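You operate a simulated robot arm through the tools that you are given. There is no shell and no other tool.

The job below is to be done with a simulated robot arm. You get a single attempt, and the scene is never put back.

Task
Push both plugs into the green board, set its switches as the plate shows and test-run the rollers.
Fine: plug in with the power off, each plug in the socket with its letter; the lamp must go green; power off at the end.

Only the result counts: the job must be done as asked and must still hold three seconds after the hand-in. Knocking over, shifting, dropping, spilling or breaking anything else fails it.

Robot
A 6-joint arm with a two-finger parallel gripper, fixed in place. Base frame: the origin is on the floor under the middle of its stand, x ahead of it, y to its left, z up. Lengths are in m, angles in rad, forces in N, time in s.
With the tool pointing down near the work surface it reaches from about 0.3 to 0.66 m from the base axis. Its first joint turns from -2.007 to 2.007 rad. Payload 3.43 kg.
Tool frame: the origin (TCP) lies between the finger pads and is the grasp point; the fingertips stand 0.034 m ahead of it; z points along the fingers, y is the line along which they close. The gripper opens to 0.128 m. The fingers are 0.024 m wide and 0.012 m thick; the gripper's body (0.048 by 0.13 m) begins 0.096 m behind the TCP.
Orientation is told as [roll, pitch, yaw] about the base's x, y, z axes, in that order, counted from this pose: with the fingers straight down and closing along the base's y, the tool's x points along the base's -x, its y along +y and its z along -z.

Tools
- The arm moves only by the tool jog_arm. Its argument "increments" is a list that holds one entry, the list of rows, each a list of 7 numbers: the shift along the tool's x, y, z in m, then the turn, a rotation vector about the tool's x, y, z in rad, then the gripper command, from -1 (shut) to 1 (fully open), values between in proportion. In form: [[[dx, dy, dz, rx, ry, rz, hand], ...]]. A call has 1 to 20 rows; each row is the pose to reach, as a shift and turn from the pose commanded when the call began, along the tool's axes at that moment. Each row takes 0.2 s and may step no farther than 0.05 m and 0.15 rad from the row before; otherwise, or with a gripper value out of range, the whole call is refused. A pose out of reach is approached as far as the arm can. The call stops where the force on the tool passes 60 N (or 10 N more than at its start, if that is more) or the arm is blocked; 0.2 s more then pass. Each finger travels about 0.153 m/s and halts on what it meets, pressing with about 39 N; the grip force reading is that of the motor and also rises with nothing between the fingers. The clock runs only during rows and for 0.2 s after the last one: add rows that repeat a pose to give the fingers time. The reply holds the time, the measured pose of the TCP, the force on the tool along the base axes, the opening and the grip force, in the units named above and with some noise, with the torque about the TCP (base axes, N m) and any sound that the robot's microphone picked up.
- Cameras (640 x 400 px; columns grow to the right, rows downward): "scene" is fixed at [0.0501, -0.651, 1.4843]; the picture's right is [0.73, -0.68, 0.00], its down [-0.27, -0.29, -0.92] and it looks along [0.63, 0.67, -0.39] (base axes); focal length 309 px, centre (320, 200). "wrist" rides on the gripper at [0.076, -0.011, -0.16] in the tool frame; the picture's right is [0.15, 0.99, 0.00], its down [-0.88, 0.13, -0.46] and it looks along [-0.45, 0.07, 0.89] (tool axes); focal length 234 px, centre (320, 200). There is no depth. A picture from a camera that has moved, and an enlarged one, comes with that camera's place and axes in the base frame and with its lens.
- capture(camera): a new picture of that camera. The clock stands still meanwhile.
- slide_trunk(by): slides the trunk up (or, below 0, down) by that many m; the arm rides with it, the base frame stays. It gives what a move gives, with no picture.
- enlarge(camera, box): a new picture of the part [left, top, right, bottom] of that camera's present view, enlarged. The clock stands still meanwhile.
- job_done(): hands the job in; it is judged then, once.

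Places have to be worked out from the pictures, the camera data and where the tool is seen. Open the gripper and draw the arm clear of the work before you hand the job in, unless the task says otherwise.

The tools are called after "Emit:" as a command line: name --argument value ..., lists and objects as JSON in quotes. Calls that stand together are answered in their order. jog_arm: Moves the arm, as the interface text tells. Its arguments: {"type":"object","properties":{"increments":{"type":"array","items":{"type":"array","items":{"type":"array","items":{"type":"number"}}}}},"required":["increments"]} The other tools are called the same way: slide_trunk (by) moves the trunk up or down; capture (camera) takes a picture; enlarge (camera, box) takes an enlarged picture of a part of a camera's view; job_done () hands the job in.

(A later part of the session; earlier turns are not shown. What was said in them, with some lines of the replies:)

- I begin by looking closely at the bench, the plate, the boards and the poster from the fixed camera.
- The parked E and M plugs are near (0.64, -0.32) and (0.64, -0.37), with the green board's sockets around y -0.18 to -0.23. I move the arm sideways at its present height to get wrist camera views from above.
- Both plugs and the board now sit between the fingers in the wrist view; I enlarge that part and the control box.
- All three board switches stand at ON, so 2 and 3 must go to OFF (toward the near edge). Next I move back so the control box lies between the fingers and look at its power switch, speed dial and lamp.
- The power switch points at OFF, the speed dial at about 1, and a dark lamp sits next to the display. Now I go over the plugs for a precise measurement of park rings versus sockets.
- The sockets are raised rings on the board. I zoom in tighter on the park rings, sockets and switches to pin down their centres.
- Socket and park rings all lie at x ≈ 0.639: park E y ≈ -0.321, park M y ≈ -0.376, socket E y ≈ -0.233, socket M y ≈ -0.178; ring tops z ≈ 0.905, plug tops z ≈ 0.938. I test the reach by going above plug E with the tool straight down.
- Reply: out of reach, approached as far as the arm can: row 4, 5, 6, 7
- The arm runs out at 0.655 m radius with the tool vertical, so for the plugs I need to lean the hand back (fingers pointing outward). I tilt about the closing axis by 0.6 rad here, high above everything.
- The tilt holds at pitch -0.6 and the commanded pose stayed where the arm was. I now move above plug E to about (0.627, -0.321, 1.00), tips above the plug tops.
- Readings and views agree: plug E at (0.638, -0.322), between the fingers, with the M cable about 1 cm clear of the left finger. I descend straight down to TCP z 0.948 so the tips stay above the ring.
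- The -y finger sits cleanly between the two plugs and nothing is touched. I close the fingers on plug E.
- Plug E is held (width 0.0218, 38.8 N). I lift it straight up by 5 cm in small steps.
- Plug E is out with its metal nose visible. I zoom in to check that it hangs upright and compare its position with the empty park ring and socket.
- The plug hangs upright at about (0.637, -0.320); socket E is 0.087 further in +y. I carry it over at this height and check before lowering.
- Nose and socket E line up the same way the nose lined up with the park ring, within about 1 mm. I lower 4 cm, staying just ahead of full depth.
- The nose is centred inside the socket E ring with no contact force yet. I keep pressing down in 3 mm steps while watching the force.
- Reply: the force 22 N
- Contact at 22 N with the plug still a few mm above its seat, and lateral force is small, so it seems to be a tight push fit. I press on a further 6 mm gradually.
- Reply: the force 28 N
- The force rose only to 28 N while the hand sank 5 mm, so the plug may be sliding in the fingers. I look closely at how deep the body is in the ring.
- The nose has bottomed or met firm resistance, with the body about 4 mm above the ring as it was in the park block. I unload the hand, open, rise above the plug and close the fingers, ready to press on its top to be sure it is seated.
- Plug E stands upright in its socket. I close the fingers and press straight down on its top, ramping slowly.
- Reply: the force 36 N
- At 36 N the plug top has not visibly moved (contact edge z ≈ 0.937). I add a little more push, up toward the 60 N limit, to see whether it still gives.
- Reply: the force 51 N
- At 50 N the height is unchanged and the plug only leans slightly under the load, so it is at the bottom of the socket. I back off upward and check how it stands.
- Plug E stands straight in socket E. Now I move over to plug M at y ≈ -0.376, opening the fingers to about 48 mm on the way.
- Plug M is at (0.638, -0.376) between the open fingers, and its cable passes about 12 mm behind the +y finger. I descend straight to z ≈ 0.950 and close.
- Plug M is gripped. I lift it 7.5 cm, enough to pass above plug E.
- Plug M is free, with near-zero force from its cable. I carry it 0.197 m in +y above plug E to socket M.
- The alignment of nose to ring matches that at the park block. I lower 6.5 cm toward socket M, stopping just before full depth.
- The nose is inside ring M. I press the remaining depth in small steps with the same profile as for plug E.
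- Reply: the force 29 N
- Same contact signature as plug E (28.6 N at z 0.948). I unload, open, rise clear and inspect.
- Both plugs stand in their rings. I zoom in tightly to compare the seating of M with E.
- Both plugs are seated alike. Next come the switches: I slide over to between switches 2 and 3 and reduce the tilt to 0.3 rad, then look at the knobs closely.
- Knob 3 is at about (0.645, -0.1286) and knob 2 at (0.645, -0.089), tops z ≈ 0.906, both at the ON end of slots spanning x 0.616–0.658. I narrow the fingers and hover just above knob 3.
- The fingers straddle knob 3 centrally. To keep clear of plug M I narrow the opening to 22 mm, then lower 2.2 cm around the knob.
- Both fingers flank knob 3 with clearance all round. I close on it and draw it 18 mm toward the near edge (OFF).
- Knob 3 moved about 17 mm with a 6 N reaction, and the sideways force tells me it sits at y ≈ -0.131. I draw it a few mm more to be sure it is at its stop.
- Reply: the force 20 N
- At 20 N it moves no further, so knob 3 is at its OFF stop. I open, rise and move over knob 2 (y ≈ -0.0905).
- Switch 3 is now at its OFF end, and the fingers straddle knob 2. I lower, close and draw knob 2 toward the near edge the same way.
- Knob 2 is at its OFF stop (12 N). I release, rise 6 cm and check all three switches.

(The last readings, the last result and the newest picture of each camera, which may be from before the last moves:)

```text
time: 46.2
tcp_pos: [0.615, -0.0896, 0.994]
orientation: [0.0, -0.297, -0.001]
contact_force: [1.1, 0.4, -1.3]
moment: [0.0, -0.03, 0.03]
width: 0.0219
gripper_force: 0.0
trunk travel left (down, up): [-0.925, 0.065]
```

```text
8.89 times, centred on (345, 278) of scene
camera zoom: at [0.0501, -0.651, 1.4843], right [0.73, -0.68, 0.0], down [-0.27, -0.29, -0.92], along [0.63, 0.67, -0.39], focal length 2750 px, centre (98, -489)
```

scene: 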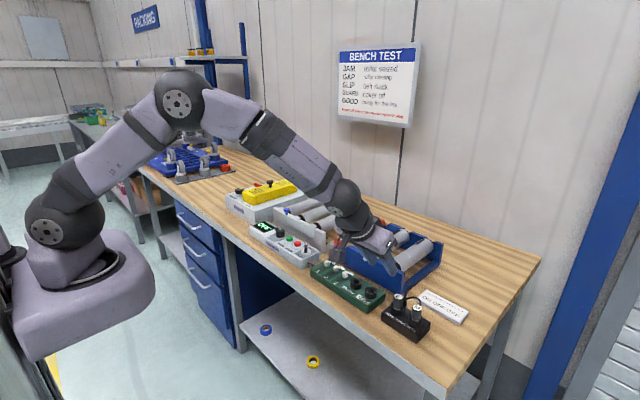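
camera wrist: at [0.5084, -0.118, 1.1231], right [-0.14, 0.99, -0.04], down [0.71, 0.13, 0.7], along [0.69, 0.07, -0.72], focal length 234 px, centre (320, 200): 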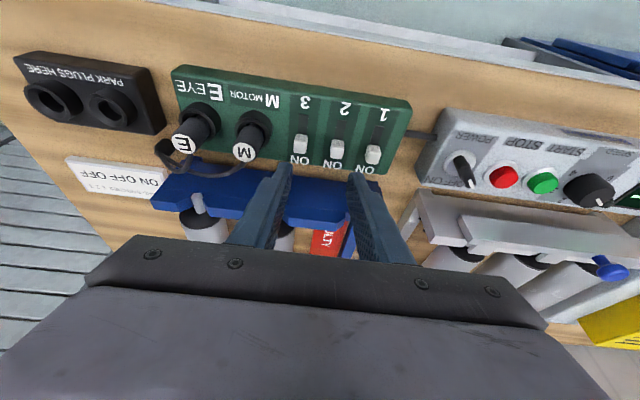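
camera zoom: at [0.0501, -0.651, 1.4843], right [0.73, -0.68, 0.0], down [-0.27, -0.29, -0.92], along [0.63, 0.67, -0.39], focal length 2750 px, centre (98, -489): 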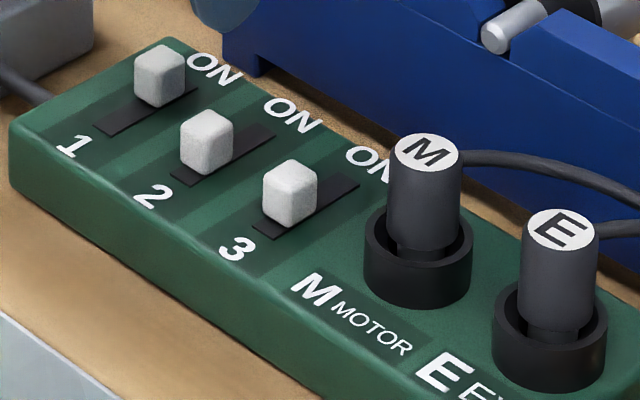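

Switches now read 1 ON, 2 OFF, 3 OFF as on the plate. I bring the tool back to vertical and move over the control box to inspect the power switch.

Emit:
jog_arm --increments '[[[0.0054, 0.0275, -0.0114, 0, 0.08, 0, -0.656], [0.0108, 0.055, -0.0227, 0, 0.16, 0, -0.656], [0.0162, 0.0825, -0.0341, 0, 0.24, 0, -0.656], [0.0216, 0.11, -0.0454, 0, 0.3, 0, -0.656], [0.0216, 0.11, -0.0454, 0, 0.3, 0, -0.656], [0.0216, 0.11, -0.0454, 0, 0.3, 0, -0.656]]]'

Emit:
capture --camera "wrist"

Emit:
enlarge --camera "wrist" --box '[270, 140, 430, 240]'

Emit:
enlarge --camera "scene" --box '[240, 210, 330, 270]'

```text
time: 47.6
tcp_pos: [0.5794, 0.0214, 1.032]
orientation: [0.001, 0.0, -0.001]
contact_force: [-0.3, 0.7, 0.3]
moment: [0.04, 0.03, -0.02]
width: 0.0221
gripper_force: 0.0
trunk travel left (down, up): [-0.925, 0.065]
```

```text
taken
camera wrist: at [0.5027, 0.0106, 1.1911], right [-0.15, 0.99, 0.0], down [0.88, 0.13, 0.46], along [0.45, 0.07, -0.89], focal length 234 px, centre (320, 200)
```

wrist: 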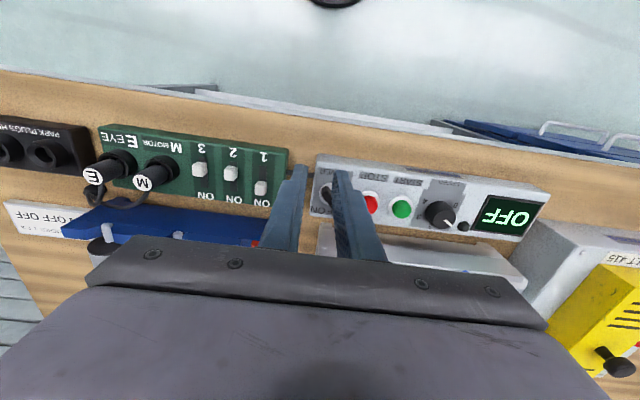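

```text
4.00 times, centred on (350, 190) of wrist
camera zoom: at [0.5027, 0.0106, 1.1911], right [-0.15, 0.99, 0.0], down [0.88, 0.13, 0.46], along [0.45, 0.07, -0.89], focal length 937 px, centre (200, 240)
```

zoom: 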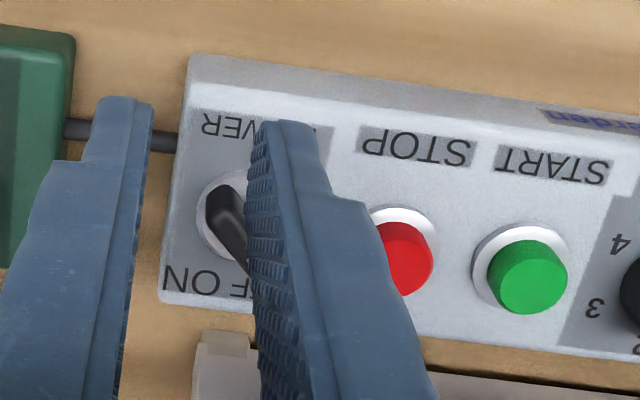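

```text
6.67 times, centred on (285, 240) of scene
camera zoom: at [0.0501, -0.651, 1.4843], right [0.73, -0.68, 0.0], down [-0.27, -0.29, -0.92], along [0.63, 0.67, -0.39], focal length 2063 px, centre (553, -67)
```

zoom: 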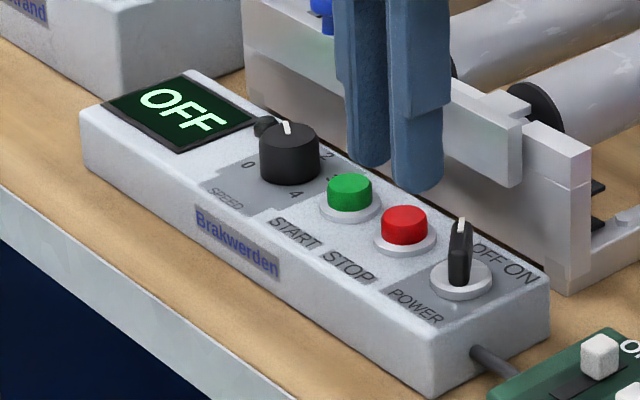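

The fingers hide the power knob, so I open fully and step back and left to see the whole control box between them.

Emit:
jog_arm --increments '[[[0.02, 0.025, -0.017, 0, 0, 0, 0], [0.04, 0.05, -0.034, 0, 0, 0, 1], [0.06, 0.075, -0.05, 0, 0, 0, 1], [0.06, 0.075, -0.05, 0, 0, 0, 1], [0.06, 0.075, -0.05, 0, 0, 0, 1]]]'

Emit:
capture --camera "wrist"

Emit:
enlarge --camera "wrist" --box '[270, 160, 370, 230]'

Emit:
enlarge --camera "scene" --box '[280, 230, 330, 270]'

```text
time: 48.8
tcp_pos: [0.5184, 0.0948, 1.0818]
orientation: [0.002, 0.0, 0.0]
contact_force: [-0.4, -0.6, 0.4]
moment: [-0.02, 0.02, 0.0]
width: 0.1279
gripper_force: 0.0
trunk travel left (down, up): [-0.925, 0.065]
```

```text
taken
camera wrist: at [0.4422, 0.0847, 1.2418], right [-0.15, 0.99, 0.0], down [0.88, 0.13, 0.46], along [0.45, 0.07, -0.89], focal length 234 px, centre (320, 200)
```

wrist: 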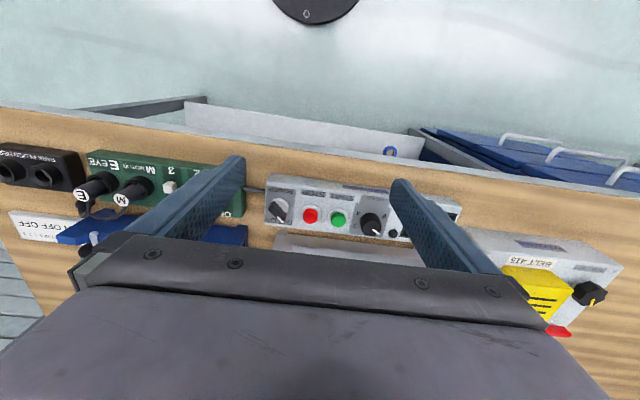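

```text
5.71 times, centred on (320, 195) of wrist
camera zoom: at [0.4422, 0.0847, 1.2418], right [-0.15, 0.99, 0.0], down [0.88, 0.13, 0.46], along [0.45, 0.07, -0.89], focal length 1338 px, centre (320, 229)
```

zoom: 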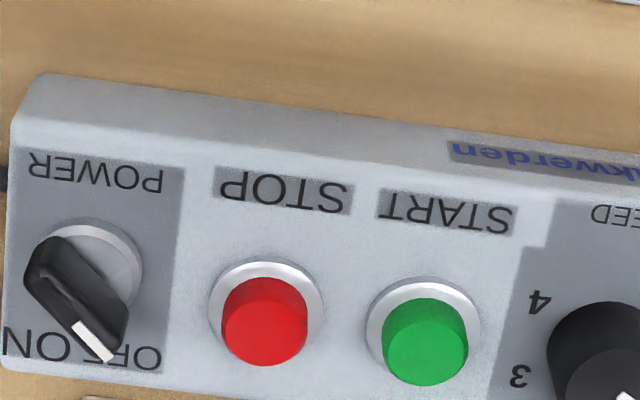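

```text
10.00 times, centred on (305, 250) of scene
camera zoom: at [0.0501, -0.651, 1.4843], right [0.73, -0.68, 0.0], down [-0.27, -0.29, -0.92], along [0.63, 0.67, -0.39], focal length 3094 px, centre (470, -300)
```

zoom: 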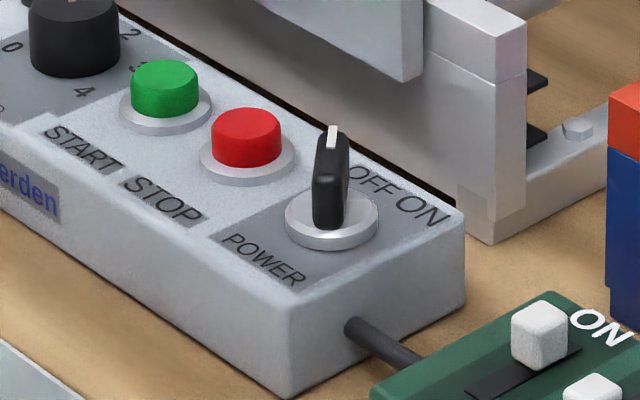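

The power knob is a blade handle at about (0.638, 0.046), pointing at OFF (far-left), with ON to the far-right. I zoom right in to fix its angle and height.

Emit:
enlarge --camera "wrist" --box '[262, 190, 302, 230]'

Emit:
enlarge --camera "scene" --box '[298, 236, 322, 262]'

Emit:
enlarge --camera "wrist" --box '[340, 180, 410, 250]'

```text
10.00 times, centred on (282, 210) of wrist
camera zoom: at [0.4422, 0.0847, 1.2418], right [-0.15, 0.99, 0.0], down [0.88, 0.13, 0.46], along [0.45, 0.07, -0.89], focal length 2342 px, centre (700, 100)
```

zoom: 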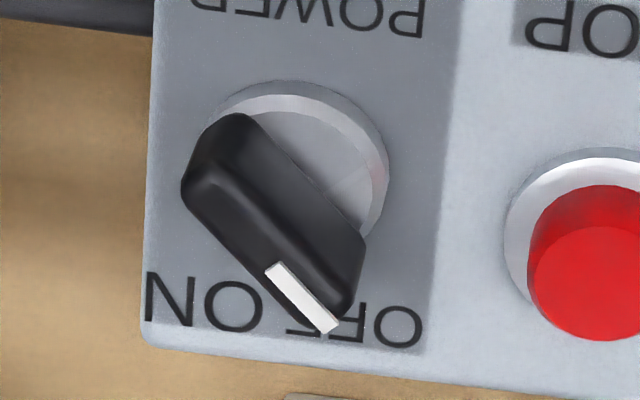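

```text
15.38 times, centred on (310, 249) of scene
camera zoom: at [0.0501, -0.651, 1.4843], right [0.73, -0.68, 0.0], down [-0.27, -0.29, -0.92], along [0.63, 0.67, -0.39], focal length 4760 px, centre (474, -554)
```

zoom: 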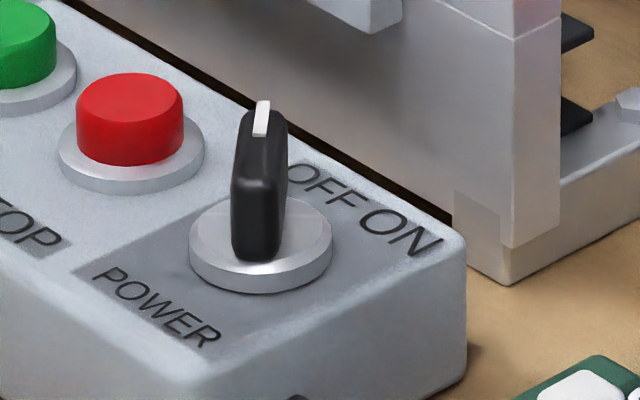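

```text
5.71 times, centred on (375, 215) of wrist
camera zoom: at [0.4422, 0.0847, 1.2418], right [-0.15, 0.99, 0.0], down [0.88, 0.13, 0.46], along [0.45, 0.07, -0.89], focal length 1338 px, centre (6, 114)
```

zoom: 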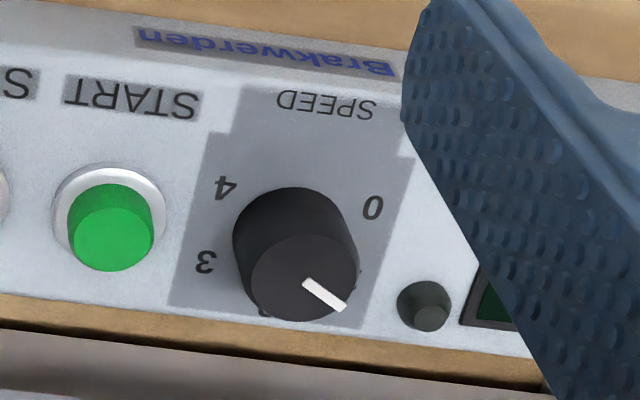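

The knob centre is (0.6365, 0.047), disc top z ≈ 0.905, blade top z ≈ 0.929, pointing 45° left of straight ahead (OFF). I approach above it with the tool yawed +45° so the fingers close across the blade.

Emit:
jog_arm --increments '[[[-0.0198, -0.008, 0.0162, 0, 0, -0.131, 0.3], [-0.0395, -0.016, 0.0323, 0, 0, -0.262, -0.2], [-0.0593, -0.024, 0.0485, 0, 0, -0.393, -0.4375], [-0.0791, -0.032, 0.0647, 0, 0, -0.524, -0.4375], [-0.0988, -0.04, 0.0808, 0, 0, -0.654, -0.4375], [-0.1186, -0.048, 0.097, 0, 0, -0.785, -0.4375], [-0.1186, -0.048, 0.097, 0, 0, -0.785, -0.4375], [-0.1186, -0.048, 0.097, 0, 0, -0.785, -0.4375]]]'

Emit:
capture --camera "wrist"

Emit:
enlarge --camera "scene" --box '[270, 220, 340, 275]'

```text
time: 50.6
tcp_pos: [0.6382, 0.0471, 0.9857]
orientation: [0.0, -0.001, 0.785]
contact_force: [-0.4, 0.6, -0.7]
moment: [-0.01, 0.02, -0.01]
width: 0.0361
gripper_force: 0.0
trunk travel left (down, up): [-0.925, 0.065]
```

```text
taken
camera wrist: at [0.5918, -0.0143, 1.145], right [-0.8, 0.6, 0.0], down [0.53, 0.72, 0.46], along [0.27, 0.37, -0.89], focal length 234 px, centre (320, 200)
```

wrist: 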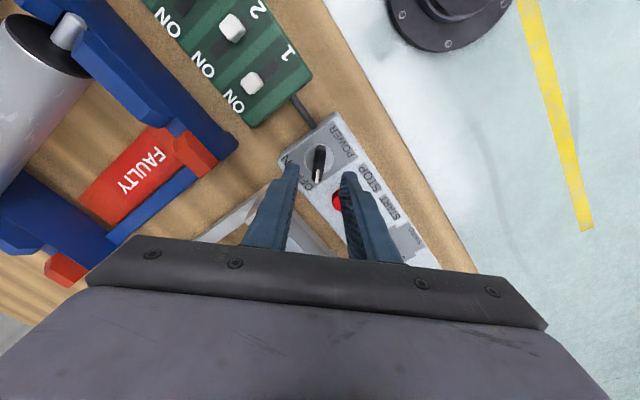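

```text
7.27 times, centred on (305, 248) of scene
camera zoom: at [0.0501, -0.651, 1.4843], right [0.73, -0.68, 0.0], down [-0.27, -0.29, -0.92], along [0.63, 0.67, -0.39], focal length 2250 px, centre (429, -146)
```

zoom: 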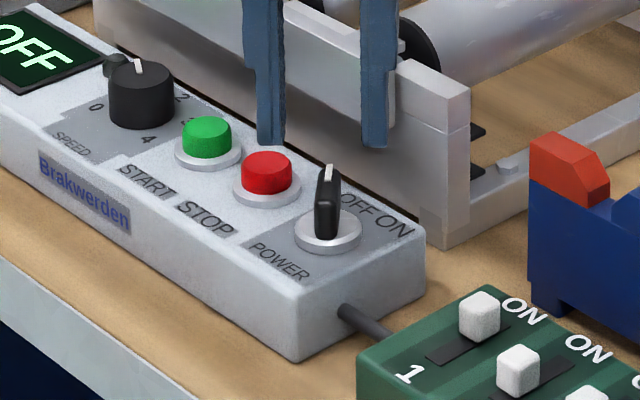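

The blade points straight between the fingers. I zoom to check centring before descending.

Emit:
enlarge --camera "wrist" --box '[270, 110, 390, 220]'

```text
3.64 times, centred on (330, 165) of wrist
camera zoom: at [0.5918, -0.0143, 1.145], right [-0.8, 0.6, 0.0], down [0.53, 0.72, 0.46], along [0.27, 0.37, -0.89], focal length 852 px, centre (284, 327)
```

zoom: 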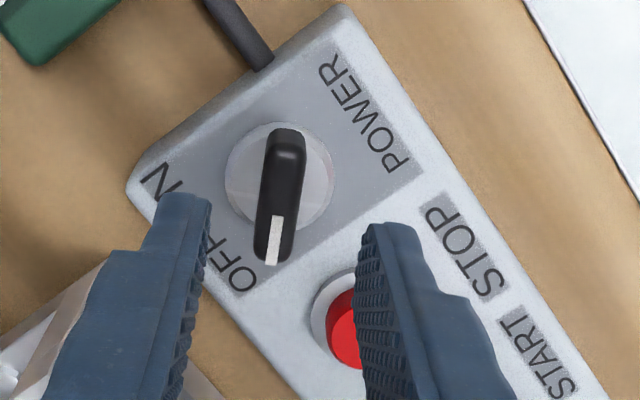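

Blade centre is about (0.637, 0.045) at 46–47°, within 2 mm of the tool axis. I narrow the fingers to 26 mm and lower 4.1 cm around the blade.

Emit:
jog_arm --increments '[[[0.0015, -0.0006, 0, 0, 0, 0, -0.594], [0.0015, -0.0006, 0.014, 0, 0, 0, -0.594], [0.0015, -0.0006, 0.028, 0, 0, 0, -0.594], [0.0015, -0.0006, 0.041, 0, 0, 0, -0.594], [0.0015, -0.0006, 0.041, 0, 0, 0, -0.594]]]'

Emit:
enlarge --camera "wrist" --box '[270, 110, 390, 220]'

Emit:
enlarge --camera "scene" --box '[270, 220, 340, 275]'

```text
time: 51.8
tcp_pos: [0.638, 0.0459, 0.9448]
orientation: [-0.001, 0.0, 0.786]
contact_force: [-0.4, 0.4, -0.2]
moment: [-0.02, 0.01, 0.01]
width: 0.0261
gripper_force: 0.1
trunk travel left (down, up): [-0.925, 0.065]
```

```text
3.64 times, centred on (330, 165) of wrist
camera zoom: at [0.5915, -0.0152, 1.1039], right [-0.8, 0.6, 0.0], down [0.53, 0.71, 0.46], along [0.27, 0.37, -0.89], focal length 852 px, centre (284, 327)
```

zoom: 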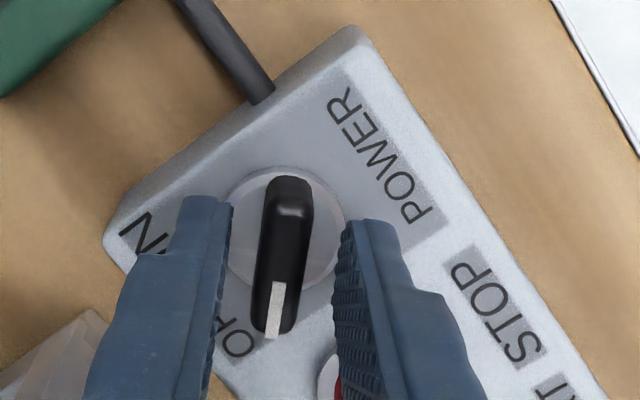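

```text
7.27 times, centred on (305, 248) of scene
camera zoom: at [0.0501, -0.651, 1.4843], right [0.73, -0.68, 0.0], down [-0.27, -0.29, -0.92], along [0.63, 0.67, -0.39], focal length 2250 px, centre (429, -146)
```

zoom: 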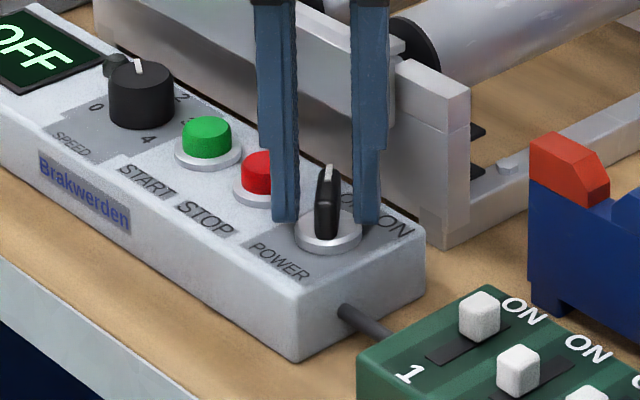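

The blade is between the fingers with clearance. I close on it and turn it clockwise (toward ON), first by about 50°.

Emit:
jog_arm --increments '[[[0, 0, 0, 0, 0, 0, -1], [0, 0, 0, 0, 0, 0, -1], [0, 0, 0, 0, 0, 0.145, -1], [0, 0, 0, 0, 0, 0.29, -1], [0, 0, 0, 0, 0, 0.435, -1], [0, 0, 0, 0, 0, 0.58, -1], [0, 0, 0, 0, 0, 0.725, -1], [0, 0, 0, 0, 0, 0.87, -1], [0, 0, 0, 0, 0, 0.87, -1]]]'

Emit:
capture --camera "wrist"

Emit:
enlarge --camera "scene" --box '[240, 210, 340, 275]'

```text
time: 53.8
tcp_pos: [0.6384, 0.045, 0.9437]
orientation: [0.0, 0.0, -0.088]
contact_force: [5.0, -7.4, 2.5]
moment: [-0.15, 0.73, -0.03]
width: 0.0109
gripper_force: 44.5
trunk travel left (down, up): [-0.925, 0.065]
```

```text
taken
camera wrist: at [0.5615, 0.0405, 1.1038], right [-0.06, 1.0, 0.0], down [0.89, 0.05, 0.46], along [0.46, 0.03, -0.89], focal length 234 px, centre (320, 200)
```

wrist: 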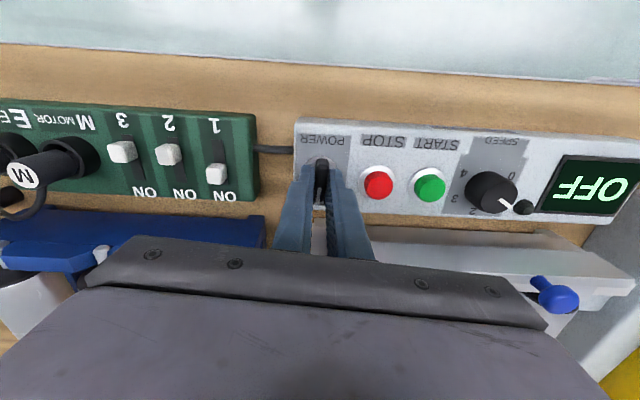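

```text
6.15 times, centred on (290, 242) of scene
camera zoom: at [0.0501, -0.651, 1.4843], right [0.73, -0.68, 0.0], down [-0.27, -0.29, -0.92], along [0.63, 0.67, -0.39], focal length 1904 px, centre (505, -62)
```

zoom: 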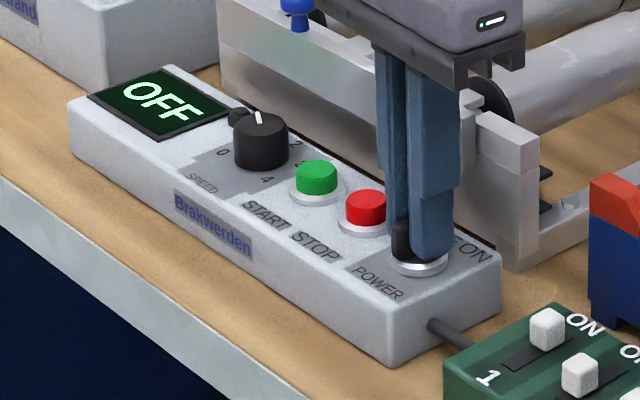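

The knob follows freely (no twisting torque), now pointing straight ahead, and the display still says OFF. I continue the turn another 41° to the ON side.

Emit:
jog_arm --increments '[[[0, 0, 0, 0, 0, 0.145, -1], [0, 0, 0, 0, 0, 0.29, -1], [0, 0, 0, 0, 0, 0.435, -1], [0, 0, 0, 0, 0, 0.58, -1], [0, 0, 0, 0, 0, 0.7, -1], [0, 0, 0, 0, 0, 0.7, -1]]]'

Emit:
capture --camera "wrist"

Emit:
enlarge --camera "scene" --box '[240, 210, 340, 275]'

```text
time: 55.2
tcp_pos: [0.6391, 0.046, 0.945]
orientation: [0.002, 0.0, -0.787]
contact_force: [4.0, -10.9, 5.7]
moment: [-0.51, -0.24, 0.03]
width: 0.0108
gripper_force: 44.0
trunk travel left (down, up): [-0.925, 0.065]
```

```text
taken
camera wrist: at [0.5761, 0.0903, 1.1038], right [0.6, 0.8, 0.0], down [0.71, -0.53, 0.46], along [0.37, -0.27, -0.89], focal length 234 px, centre (320, 200)
```

wrist: 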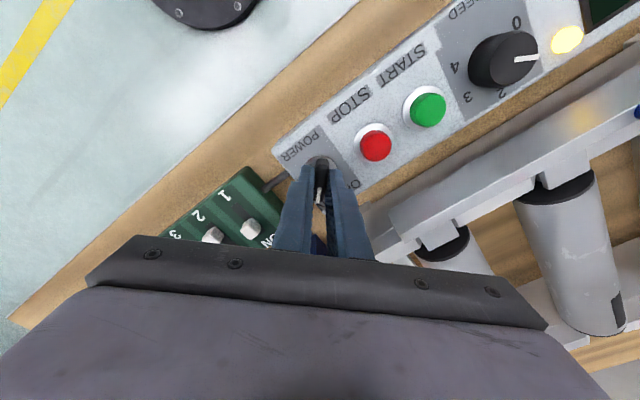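

```text
6.15 times, centred on (290, 242) of scene
camera zoom: at [0.0501, -0.651, 1.4843], right [0.73, -0.68, 0.0], down [-0.27, -0.29, -0.92], along [0.63, 0.67, -0.39], focal length 1904 px, centre (505, -62)
```

zoom: 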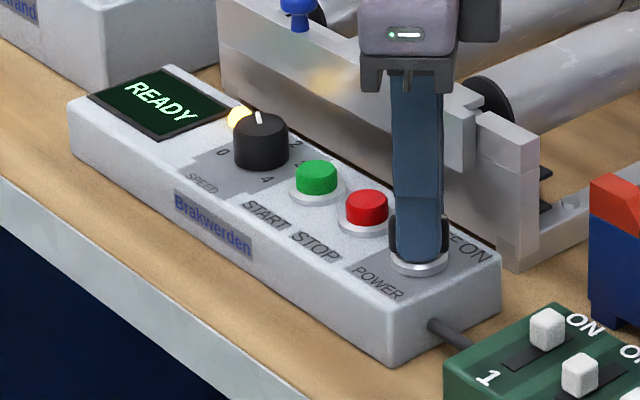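

The display reads READY and the lamp is amber, so power is on. I release the knob, rise 5 cm and check it stays at ON.

Emit:
jog_arm --increments '[[[0, 0, 0, 0, 0, 0, -0.594], [0, 0, 0, 0, 0, 0, -0.594], [0, 0, -0.025, 0, 0, 0, -0.594], [0, 0, -0.05, 0, 0, 0, -0.594], [0, 0, -0.05, 0, 0, 0, -0.594]]]'

Emit:
capture --camera "wrist"

Emit:
enlarge --camera "scene" --box '[240, 210, 340, 275]'

```text
time: 56.4
tcp_pos: [0.6386, 0.0461, 0.9948]
orientation: [0.001, 0.0, -0.785]
contact_force: [-0.2, 0.9, -0.1]
moment: [0.02, 0.0, -0.03]
width: 0.026
gripper_force: 0.1
trunk travel left (down, up): [-0.925, 0.065]
```

```text
taken
camera wrist: at [0.5758, 0.0921, 1.1538], right [0.6, 0.8, 0.0], down [0.72, -0.53, 0.46], along [0.37, -0.27, -0.89], focal length 234 px, centre (320, 200)
```

wrist: 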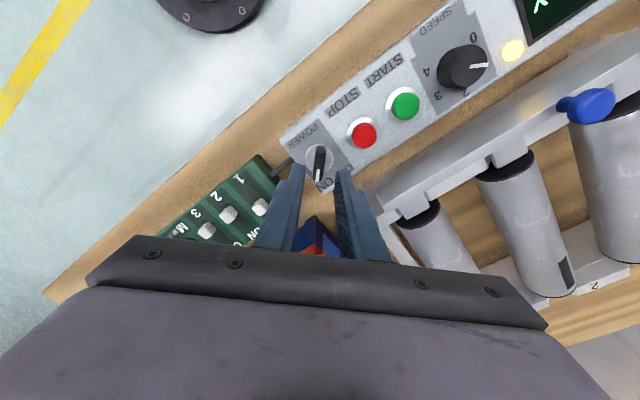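

```text
6.15 times, centred on (290, 242) of scene
camera zoom: at [0.0501, -0.651, 1.4843], right [0.73, -0.68, 0.0], down [-0.27, -0.29, -0.92], along [0.63, 0.67, -0.39], focal length 1904 px, centre (505, -62)
```

zoom: 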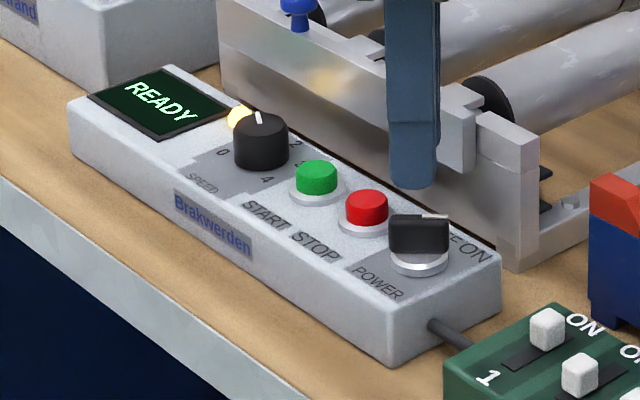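

The knob stays at ON, display READY. I turn the tool back square and move above START at about (0.636, 0.145), closing the fingers.

Emit:
jog_arm --increments '[[[0.012, 0.0114, 0, 0, 0, -0.131, -1], [0.024, 0.0229, 0, 0, 0, -0.262, -1], [0.036, 0.0343, 0, 0, 0, -0.393, -1], [0.0481, 0.0457, 0, 0, 0, -0.524, -1], [0.0601, 0.0572, 0, 0, 0, -0.654, -1], [0.0721, 0.0686, 0, 0, 0, -0.785, -1], [0.0721, 0.0686, 0, 0, 0, -0.785, -1], [0.0721, 0.0686, 0, 0, 0, -0.785, -1]]]'

Emit:
enlarge --camera "wrist" --box '[250, 110, 410, 230]'

Emit:
enlarge --camera "scene" --box '[240, 210, 340, 275]'

```text
time: 58.2
tcp_pos: [0.6367, 0.1457, 0.9939]
orientation: [-0.002, 0.002, 0.002]
contact_force: [-0.5, -0.1, -0.5]
moment: [0.0, -0.01, -0.02]
width: 0.0001
gripper_force: 33.1
trunk travel left (down, up): [-0.925, 0.065]
```

```text
3.33 times, centred on (330, 170) of wrist
camera zoom: at [0.5595, 0.1343, 1.1536], right [-0.15, 0.99, 0.0], down [0.88, 0.13, 0.46], along [0.45, 0.07, -0.89], focal length 781 px, centre (287, 300)
```

zoom: 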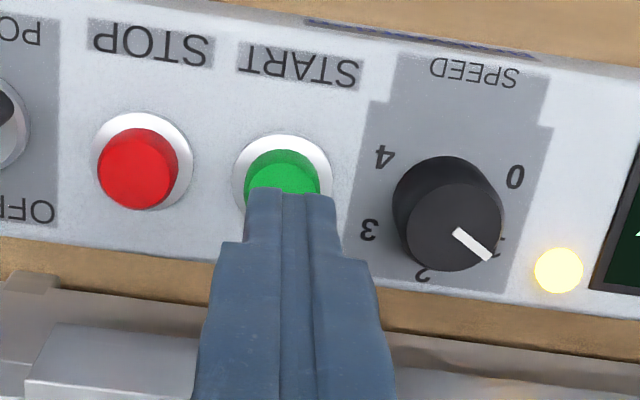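

```text
6.15 times, centred on (290, 242) of scene
camera zoom: at [0.0501, -0.651, 1.4843], right [0.73, -0.68, 0.0], down [-0.27, -0.29, -0.92], along [0.63, 0.67, -0.39], focal length 1904 px, centre (505, -62)
```

zoom: 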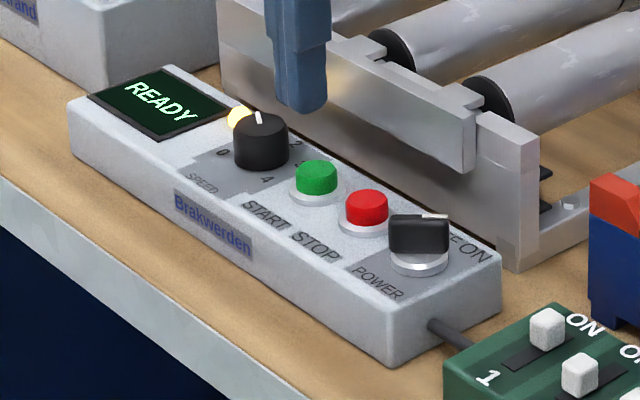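

The closed fingertips are above START (button at y ≈ 0.1455, top z ≈ 0.918) and the dial points at 1. I press down in small steps and come back up.

Emit:
jog_arm --increments '[[[0, 0, 0.02, 0, 0, 0, -1], [0, 0, 0.034, 0, 0, 0, -1], [0, 0, 0.039, 0, 0, 0, -1], [0, 0, 0.042, 0, 0, 0, -1], [0, 0, 0.045, 0, 0, 0, -1], [0, 0, 0.048, 0, 0, 0, -1], [0, 0, 0.048, 0, 0, 0, -1]]]'

Emit:
enlarge --camera "scene" --box '[240, 210, 340, 275]'

```text
time: 59.8
tcp_pos: [0.6362, 0.146, 0.9476]
orientation: [0.0, -0.001, 0.0]
contact_force: [-0.2, -0.6, 4.0]
moment: [-0.04, 0.05, 0.0]
width: 0.0001
gripper_force: 33.0
trunk travel left (down, up): [-0.925, 0.065]
heard: click
```

```text
6.15 times, centred on (290, 242) of scene
camera zoom: at [0.0501, -0.651, 1.4843], right [0.73, -0.68, 0.0], down [-0.27, -0.29, -0.92], along [0.63, 0.67, -0.39], focal length 1904 px, centre (505, -62)
```

zoom: 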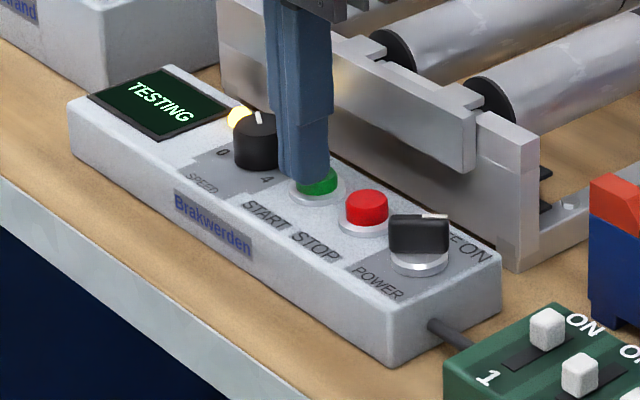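

A click was heard and the display says TESTING. I lift off the button and let the test run while waiting.

Emit:
jog_arm --increments '[[[0, 0, -0.02, 0, 0, 0, -1], [0, 0, -0.045, 0, 0, 0, -1], [0, 0, -0.045, 0, 0, 0, -1], [0, 0, -0.045, 0, 0, 0, -1], [0, 0, -0.045, 0, 0, 0, -1]]]'

Emit:
capture --camera "scene"

Emit:
enlarge --camera "scene" --box '[240, 200, 340, 275]'

```text
time: 61.0
tcp_pos: [0.6346, 0.1448, 0.9919]
orientation: [0.001, 0.0, -0.001]
contact_force: [-0.2, 0.0, 0.4]
moment: [-0.01, 0.0, 0.03]
width: 0.0
gripper_force: 32.9
trunk travel left (down, up): [-0.925, 0.065]
```

```text
taken
```

scene: 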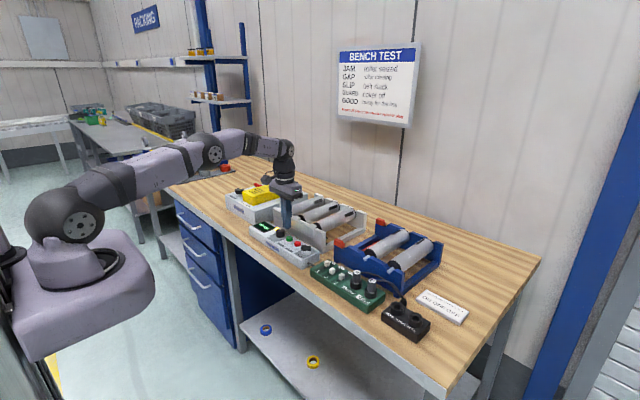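

```text
5.33 times, centred on (290, 238) of scene
camera zoom: at [0.0501, -0.651, 1.4843], right [0.73, -0.68, 0.0], down [-0.27, -0.29, -0.92], along [0.63, 0.67, -0.39], focal length 1650 px, centre (480, 0)
```

zoom: 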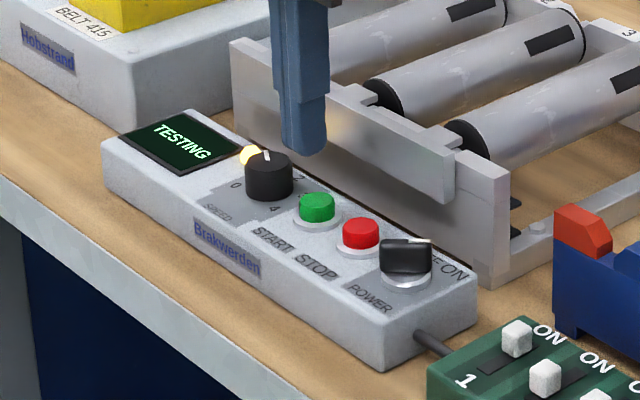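

The rollers are turning (their slots have come into view) and it still reads TESTING. I hold still for four seconds.

Emit:
jog_arm --increments '[[[0, 0, 0, 0, 0, 0, -1], [0, 0, 0, 0, 0, 0, -1], [0, 0, 0, 0, 0, 0, -1], [0, 0, 0, 0, 0, 0, -1], [0, 0, 0, 0, 0, 0, -1], [0, 0, 0, 0, 0, 0, -1], [0, 0, 0, 0, 0, 0, -1], [0, 0, 0, 0, 0, 0, -1], [0, 0, 0, 0, 0, 0, -1], [0, 0, 0, 0, 0, 0, -1], [0, 0, 0, 0, 0, 0, -1], [0, 0, 0, 0, 0, 0, -1], [0, 0, 0, 0, 0, 0, -1], [0, 0, 0, 0, 0, 0, -1], [0, 0, 0, 0, 0, 0, -1], [0, 0, 0, 0, 0, 0, -1], [0, 0, 0, 0, 0, 0, -1], [0, 0, 0, 0, 0, 0, -1], [0, 0, 0, 0, 0, 0, -1], [0, 0, 0, 0, 0, 0, -1]]]'

Emit:
enlarge --camera "scene" --box '[240, 200, 340, 275]'

```text
time: 65.2
tcp_pos: [0.6345, 0.1441, 0.9921]
orientation: [-0.001, 0.0, 0.001]
contact_force: [0.9, -0.3, 0.2]
moment: [0.01, -0.01, -0.02]
width: 0.0003
gripper_force: 32.8
trunk travel left (down, up): [-0.925, 0.065]
```

```text
5.33 times, centred on (290, 238) of scene
camera zoom: at [0.0501, -0.651, 1.4843], right [0.73, -0.68, 0.0], down [-0.27, -0.29, -0.92], along [0.63, 0.67, -0.39], focal length 1650 px, centre (480, 0)
```

zoom: 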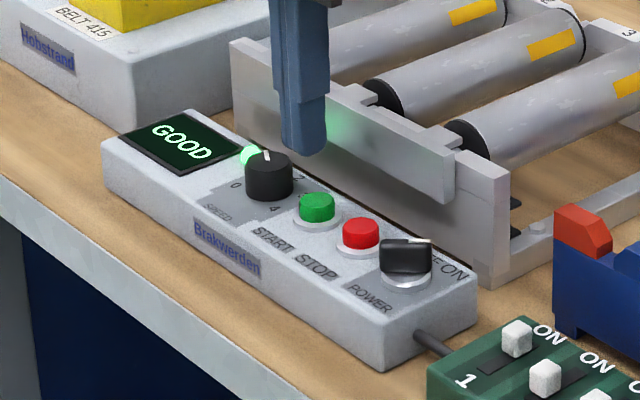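

The display shows GOOD and the lamp is green. Now I return to the exact pose above the power knob, yawed -45° with 26 mm opening, to switch it off.

Emit:
jog_arm --increments '[[[-0.0004, -0.0166, -0.003, 0, 0, 0.131, -1], [-0.0008, -0.0332, -0.003, 0, 0, 0.262, -0.8], [-0.0013, -0.0498, -0.003, 0, 0, 0.393, -0.594], [-0.0017, -0.0663, -0.003, 0, 0, 0.524, -0.594], [-0.0021, -0.0829, -0.003, 0, 0, 0.654, -0.594], [-0.0025, -0.0995, -0.003, 0, 0, 0.785, -0.594], [-0.0025, -0.0995, -0.003, 0, 0, 0.785, -0.594], [-0.0025, -0.0995, -0.003, 0, 0, 0.785, -0.594]]]'

Emit:
enlarge --camera "wrist" --box '[250, 110, 410, 230]'

Emit:
enlarge --camera "scene" --box '[240, 200, 340, 275]'

```text
time: 67.0
tcp_pos: [0.6385, 0.0466, 0.9953]
orientation: [-0.001, 0.0, -0.785]
contact_force: [-0.3, 0.6, -0.4]
moment: [0.01, -0.01, -0.02]
width: 0.0262
gripper_force: 0.1
trunk travel left (down, up): [-0.925, 0.065]
```

```text
3.33 times, centred on (330, 170) of wrist
camera zoom: at [0.576, 0.0916, 1.1535], right [0.6, 0.8, 0.0], down [0.71, -0.53, 0.46], along [0.37, -0.27, -0.89], focal length 781 px, centre (287, 300)
```

zoom: 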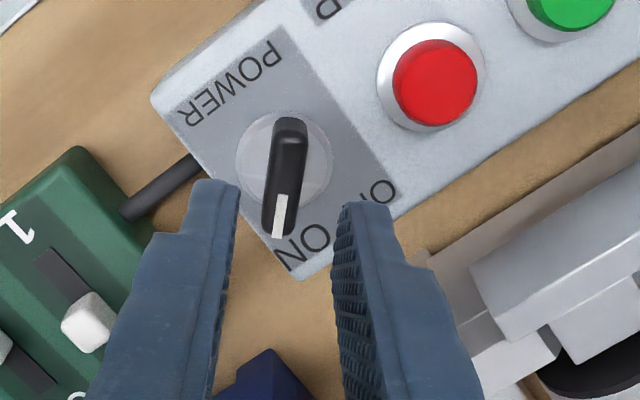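

```text
5.33 times, centred on (290, 238) of scene
camera zoom: at [0.0501, -0.651, 1.4843], right [0.73, -0.68, 0.0], down [-0.27, -0.29, -0.92], along [0.63, 0.67, -0.39], focal length 1650 px, centre (480, 0)
```

zoom: 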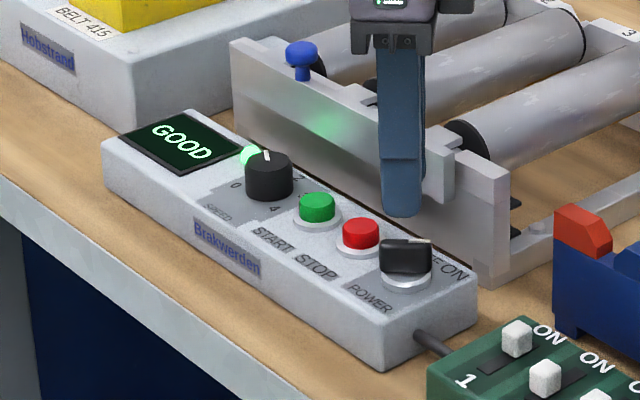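

GOOD and green persist. I lower onto the blade at the same grip pose, close and turn it 90° back counter-clockwise to OFF.

Emit:
jog_arm --increments '[[[0, 0, 0.025, 0, 0, 0, -0.594], [0, 0, 0.05, 0, 0, 0, -0.594], [0, 0, 0.05, 0, 0, 0, -0.594], [0, 0, 0.05, 0, 0, 0, -1], [0, 0, 0.05, 0, 0, 0, -1], [0, 0, 0.05, 0, 0, -0.143, -1], [0, 0, 0.05, 0, 0, -0.286, -1], [0, 0, 0.05, 0, 0, -0.429, -1], [0, 0, 0.05, 0, 0, -0.572, -1], [0, 0, 0.05, 0, 0, -0.715, -1], [0, 0, 0.05, 0, 0, -0.858, -1], [0, 0, 0.05, 0, 0, -1.001, -1], [0, 0, 0.05, 0, 0, -1.144, -1], [0, 0, 0.05, 0, 0, -1.287, -1], [0, 0, 0.05, 0, 0, -1.43, -1], [0, 0, 0.05, 0, 0, -1.571, -1], [0, 0, 0.05, 0, 0, -1.571, -1]]]'

Emit:
capture --camera "wrist"

Emit:
enlarge --camera "scene" --box '[240, 200, 340, 275]'

```text
time: 70.6
tcp_pos: [0.6386, 0.0453, 0.9431]
orientation: [0.0, 0.0, 0.788]
contact_force: [-3.9, -8.6, -7.4]
moment: [-0.23, -0.19, -0.07]
width: 0.0106
gripper_force: 44.7
trunk travel left (down, up): [-0.925, 0.065]
```

```text
taken
camera wrist: at [0.5918, -0.0168, 1.1031], right [-0.8, 0.59, 0.0], down [0.53, 0.72, 0.45], along [0.27, 0.37, -0.89], focal length 234 px, centre (320, 200)
```

wrist: 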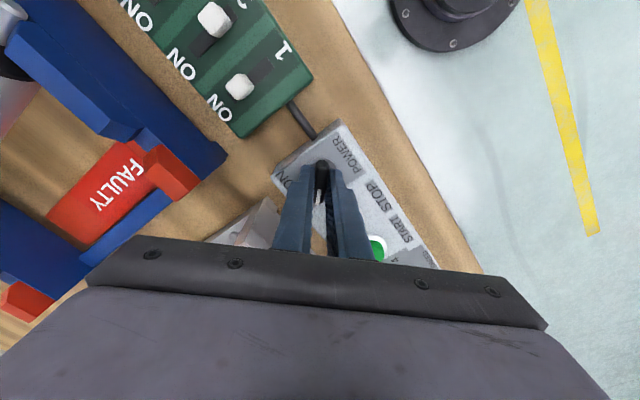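

```text
5.33 times, centred on (290, 238) of scene
camera zoom: at [0.0501, -0.651, 1.4843], right [0.73, -0.68, 0.0], down [-0.27, -0.29, -0.92], along [0.63, 0.67, -0.39], focal length 1650 px, centre (480, 0)
```

zoom: 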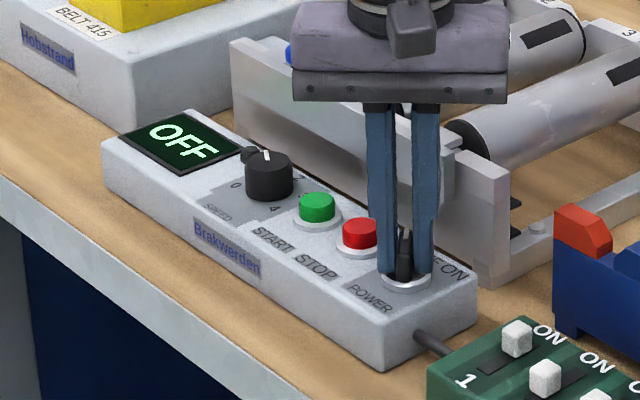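

The display is OFF again. I open the fingers, rise clear and check that the knob stays at OFF.

Emit:
jog_arm --increments '[[[0, 0, 0, 0, 0, 0, -0.594], [0, 0, 0, 0, 0, 0, -0.594], [0, 0, -0.025, 0, 0, 0, -0.594], [0, 0, -0.05, 0, 0, 0, -0.594], [0, 0, -0.09, 0, 0, 0, -0.594], [0, 0, -0.13, 0, 0, 0, -0.594], [0, 0, -0.13, 0, 0, 0, -0.594]]]'

Emit:
enlarge --camera "scene" --box '[240, 200, 340, 275]'

```text
time: 72.2
tcp_pos: [0.6394, 0.047, 1.0738]
orientation: [0.001, 0.0, 0.785]
contact_force: [-0.2, 0.6, 0.0]
moment: [0.03, 0.0, -0.01]
width: 0.026
gripper_force: 0.0
trunk travel left (down, up): [-0.925, 0.065]
```

```text
5.33 times, centred on (290, 238) of scene
camera zoom: at [0.0501, -0.651, 1.4843], right [0.73, -0.68, 0.0], down [-0.27, -0.29, -0.92], along [0.63, 0.67, -0.39], focal length 1650 px, centre (480, 0)
```

zoom: 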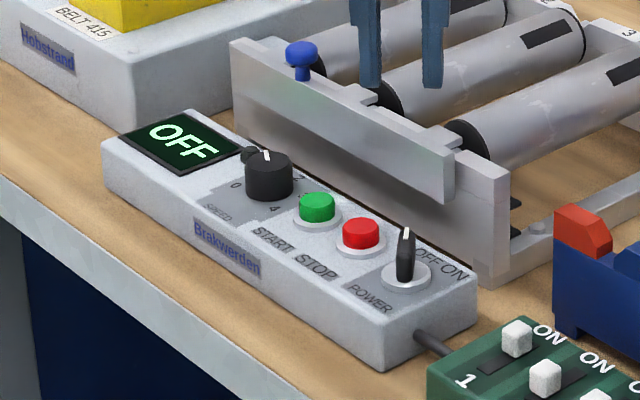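

Everything is OFF and the knob is back at its OFF mark. I retreat to the starting pose with the gripper open and make a last check of the whole bench.

Emit:
jog_arm --increments '[[[0.0184, 0.0307, -0.0163, 0, 0, 0.131, -0.4], [0.0368, 0.0613, -0.0327, 0, 0, 0.262, 0], [0.0552, 0.092, -0.049, 0, 0, 0.393, 0.5], [0.0735, 0.1226, -0.0653, 0, 0, 0.524, 1], [0.0919, 0.1533, -0.0817, 0, 0, 0.654, 1], [0.1103, 0.1839, -0.098, 0, 0, 0.785, 1], [0.1103, 0.1839, -0.098, 0, 0, 0.785, 1], [0.1103, 0.1839, -0.098, 0, 0, 0.785, 1]]]'

Emit:
capture --camera "scene"

Emit:
enlarge --camera "scene" --box '[310, 240, 450, 330]'

Emit:
enlarge --camera "scene" --box '[220, 170, 380, 270]'

```text
time: 74.0
tcp_pos: [0.43, 0.0979, 1.174]
orientation: [-0.001, 0.0, -0.001]
contact_force: [-0.6, -0.4, 0.1]
moment: [-0.01, -0.02, -0.02]
width: 0.1279
gripper_force: 0.0
trunk travel left (down, up): [-0.925, 0.065]
```

```text
taken
```

scene: 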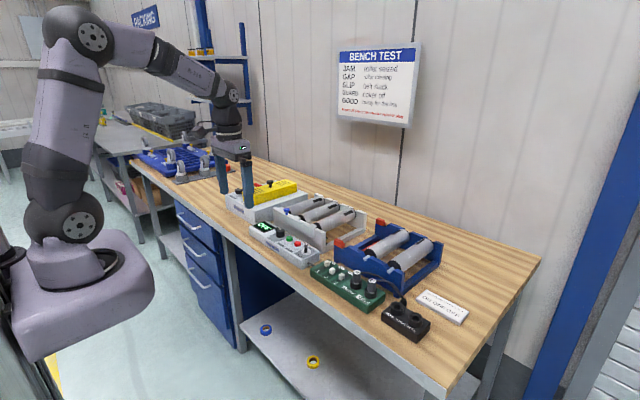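

```text
4.44 times, centred on (380, 285) of scene
camera zoom: at [0.0501, -0.651, 1.4843], right [0.73, -0.68, 0.0], down [-0.27, -0.29, -0.92], along [0.63, 0.67, -0.39], focal length 1375 px, centre (53, -178)
```

zoom: 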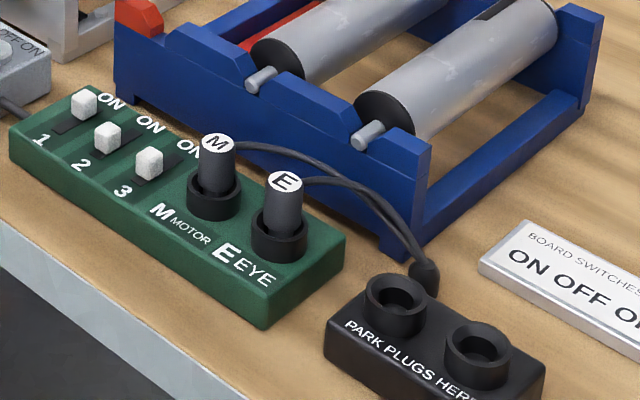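

```text
4.00 times, centred on (300, 220) of scene
camera zoom: at [0.0501, -0.651, 1.4843], right [0.73, -0.68, 0.0], down [-0.27, -0.29, -0.92], along [0.63, 0.67, -0.39], focal length 1238 px, centre (400, 120)
```

zoom: 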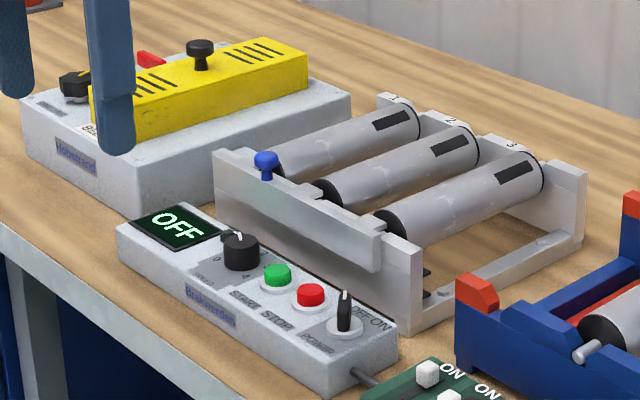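

Both plugs are in the sockets with their letters and the switches read ON OFF OFF. The test run gave GOOD with a green lamp, the power is off again and nothing else has moved. The arm is clear with the gripper open, so I hand the job in.

Emit:
job_done

```text
The job is handed in.
```

The job is handed in. I saw no verdict beyond the confirmation that it was received.

- **Plugs:** With the power off, I pushed E into socket E and M into socket M. Both bottomed out in their sockets; I also pressed E on top with about 50 N and it did not move.
- **Switches:** They are set as the plate shows: 1 on, 2 off, 3 off. Switch 1 was already on, so I only moved 2 and 3.
- **Test run:** I turned the power on, pressed START, and the rollers turned. The display went from TESTING to GOOD, and the lamp went green.
- **End state:** The power is off again and the display reads OFF. The arm is back at its starting position with the gripper open. The last pictures show nothing else moved or knocked over.

I left the speed dial at 1, where it was.
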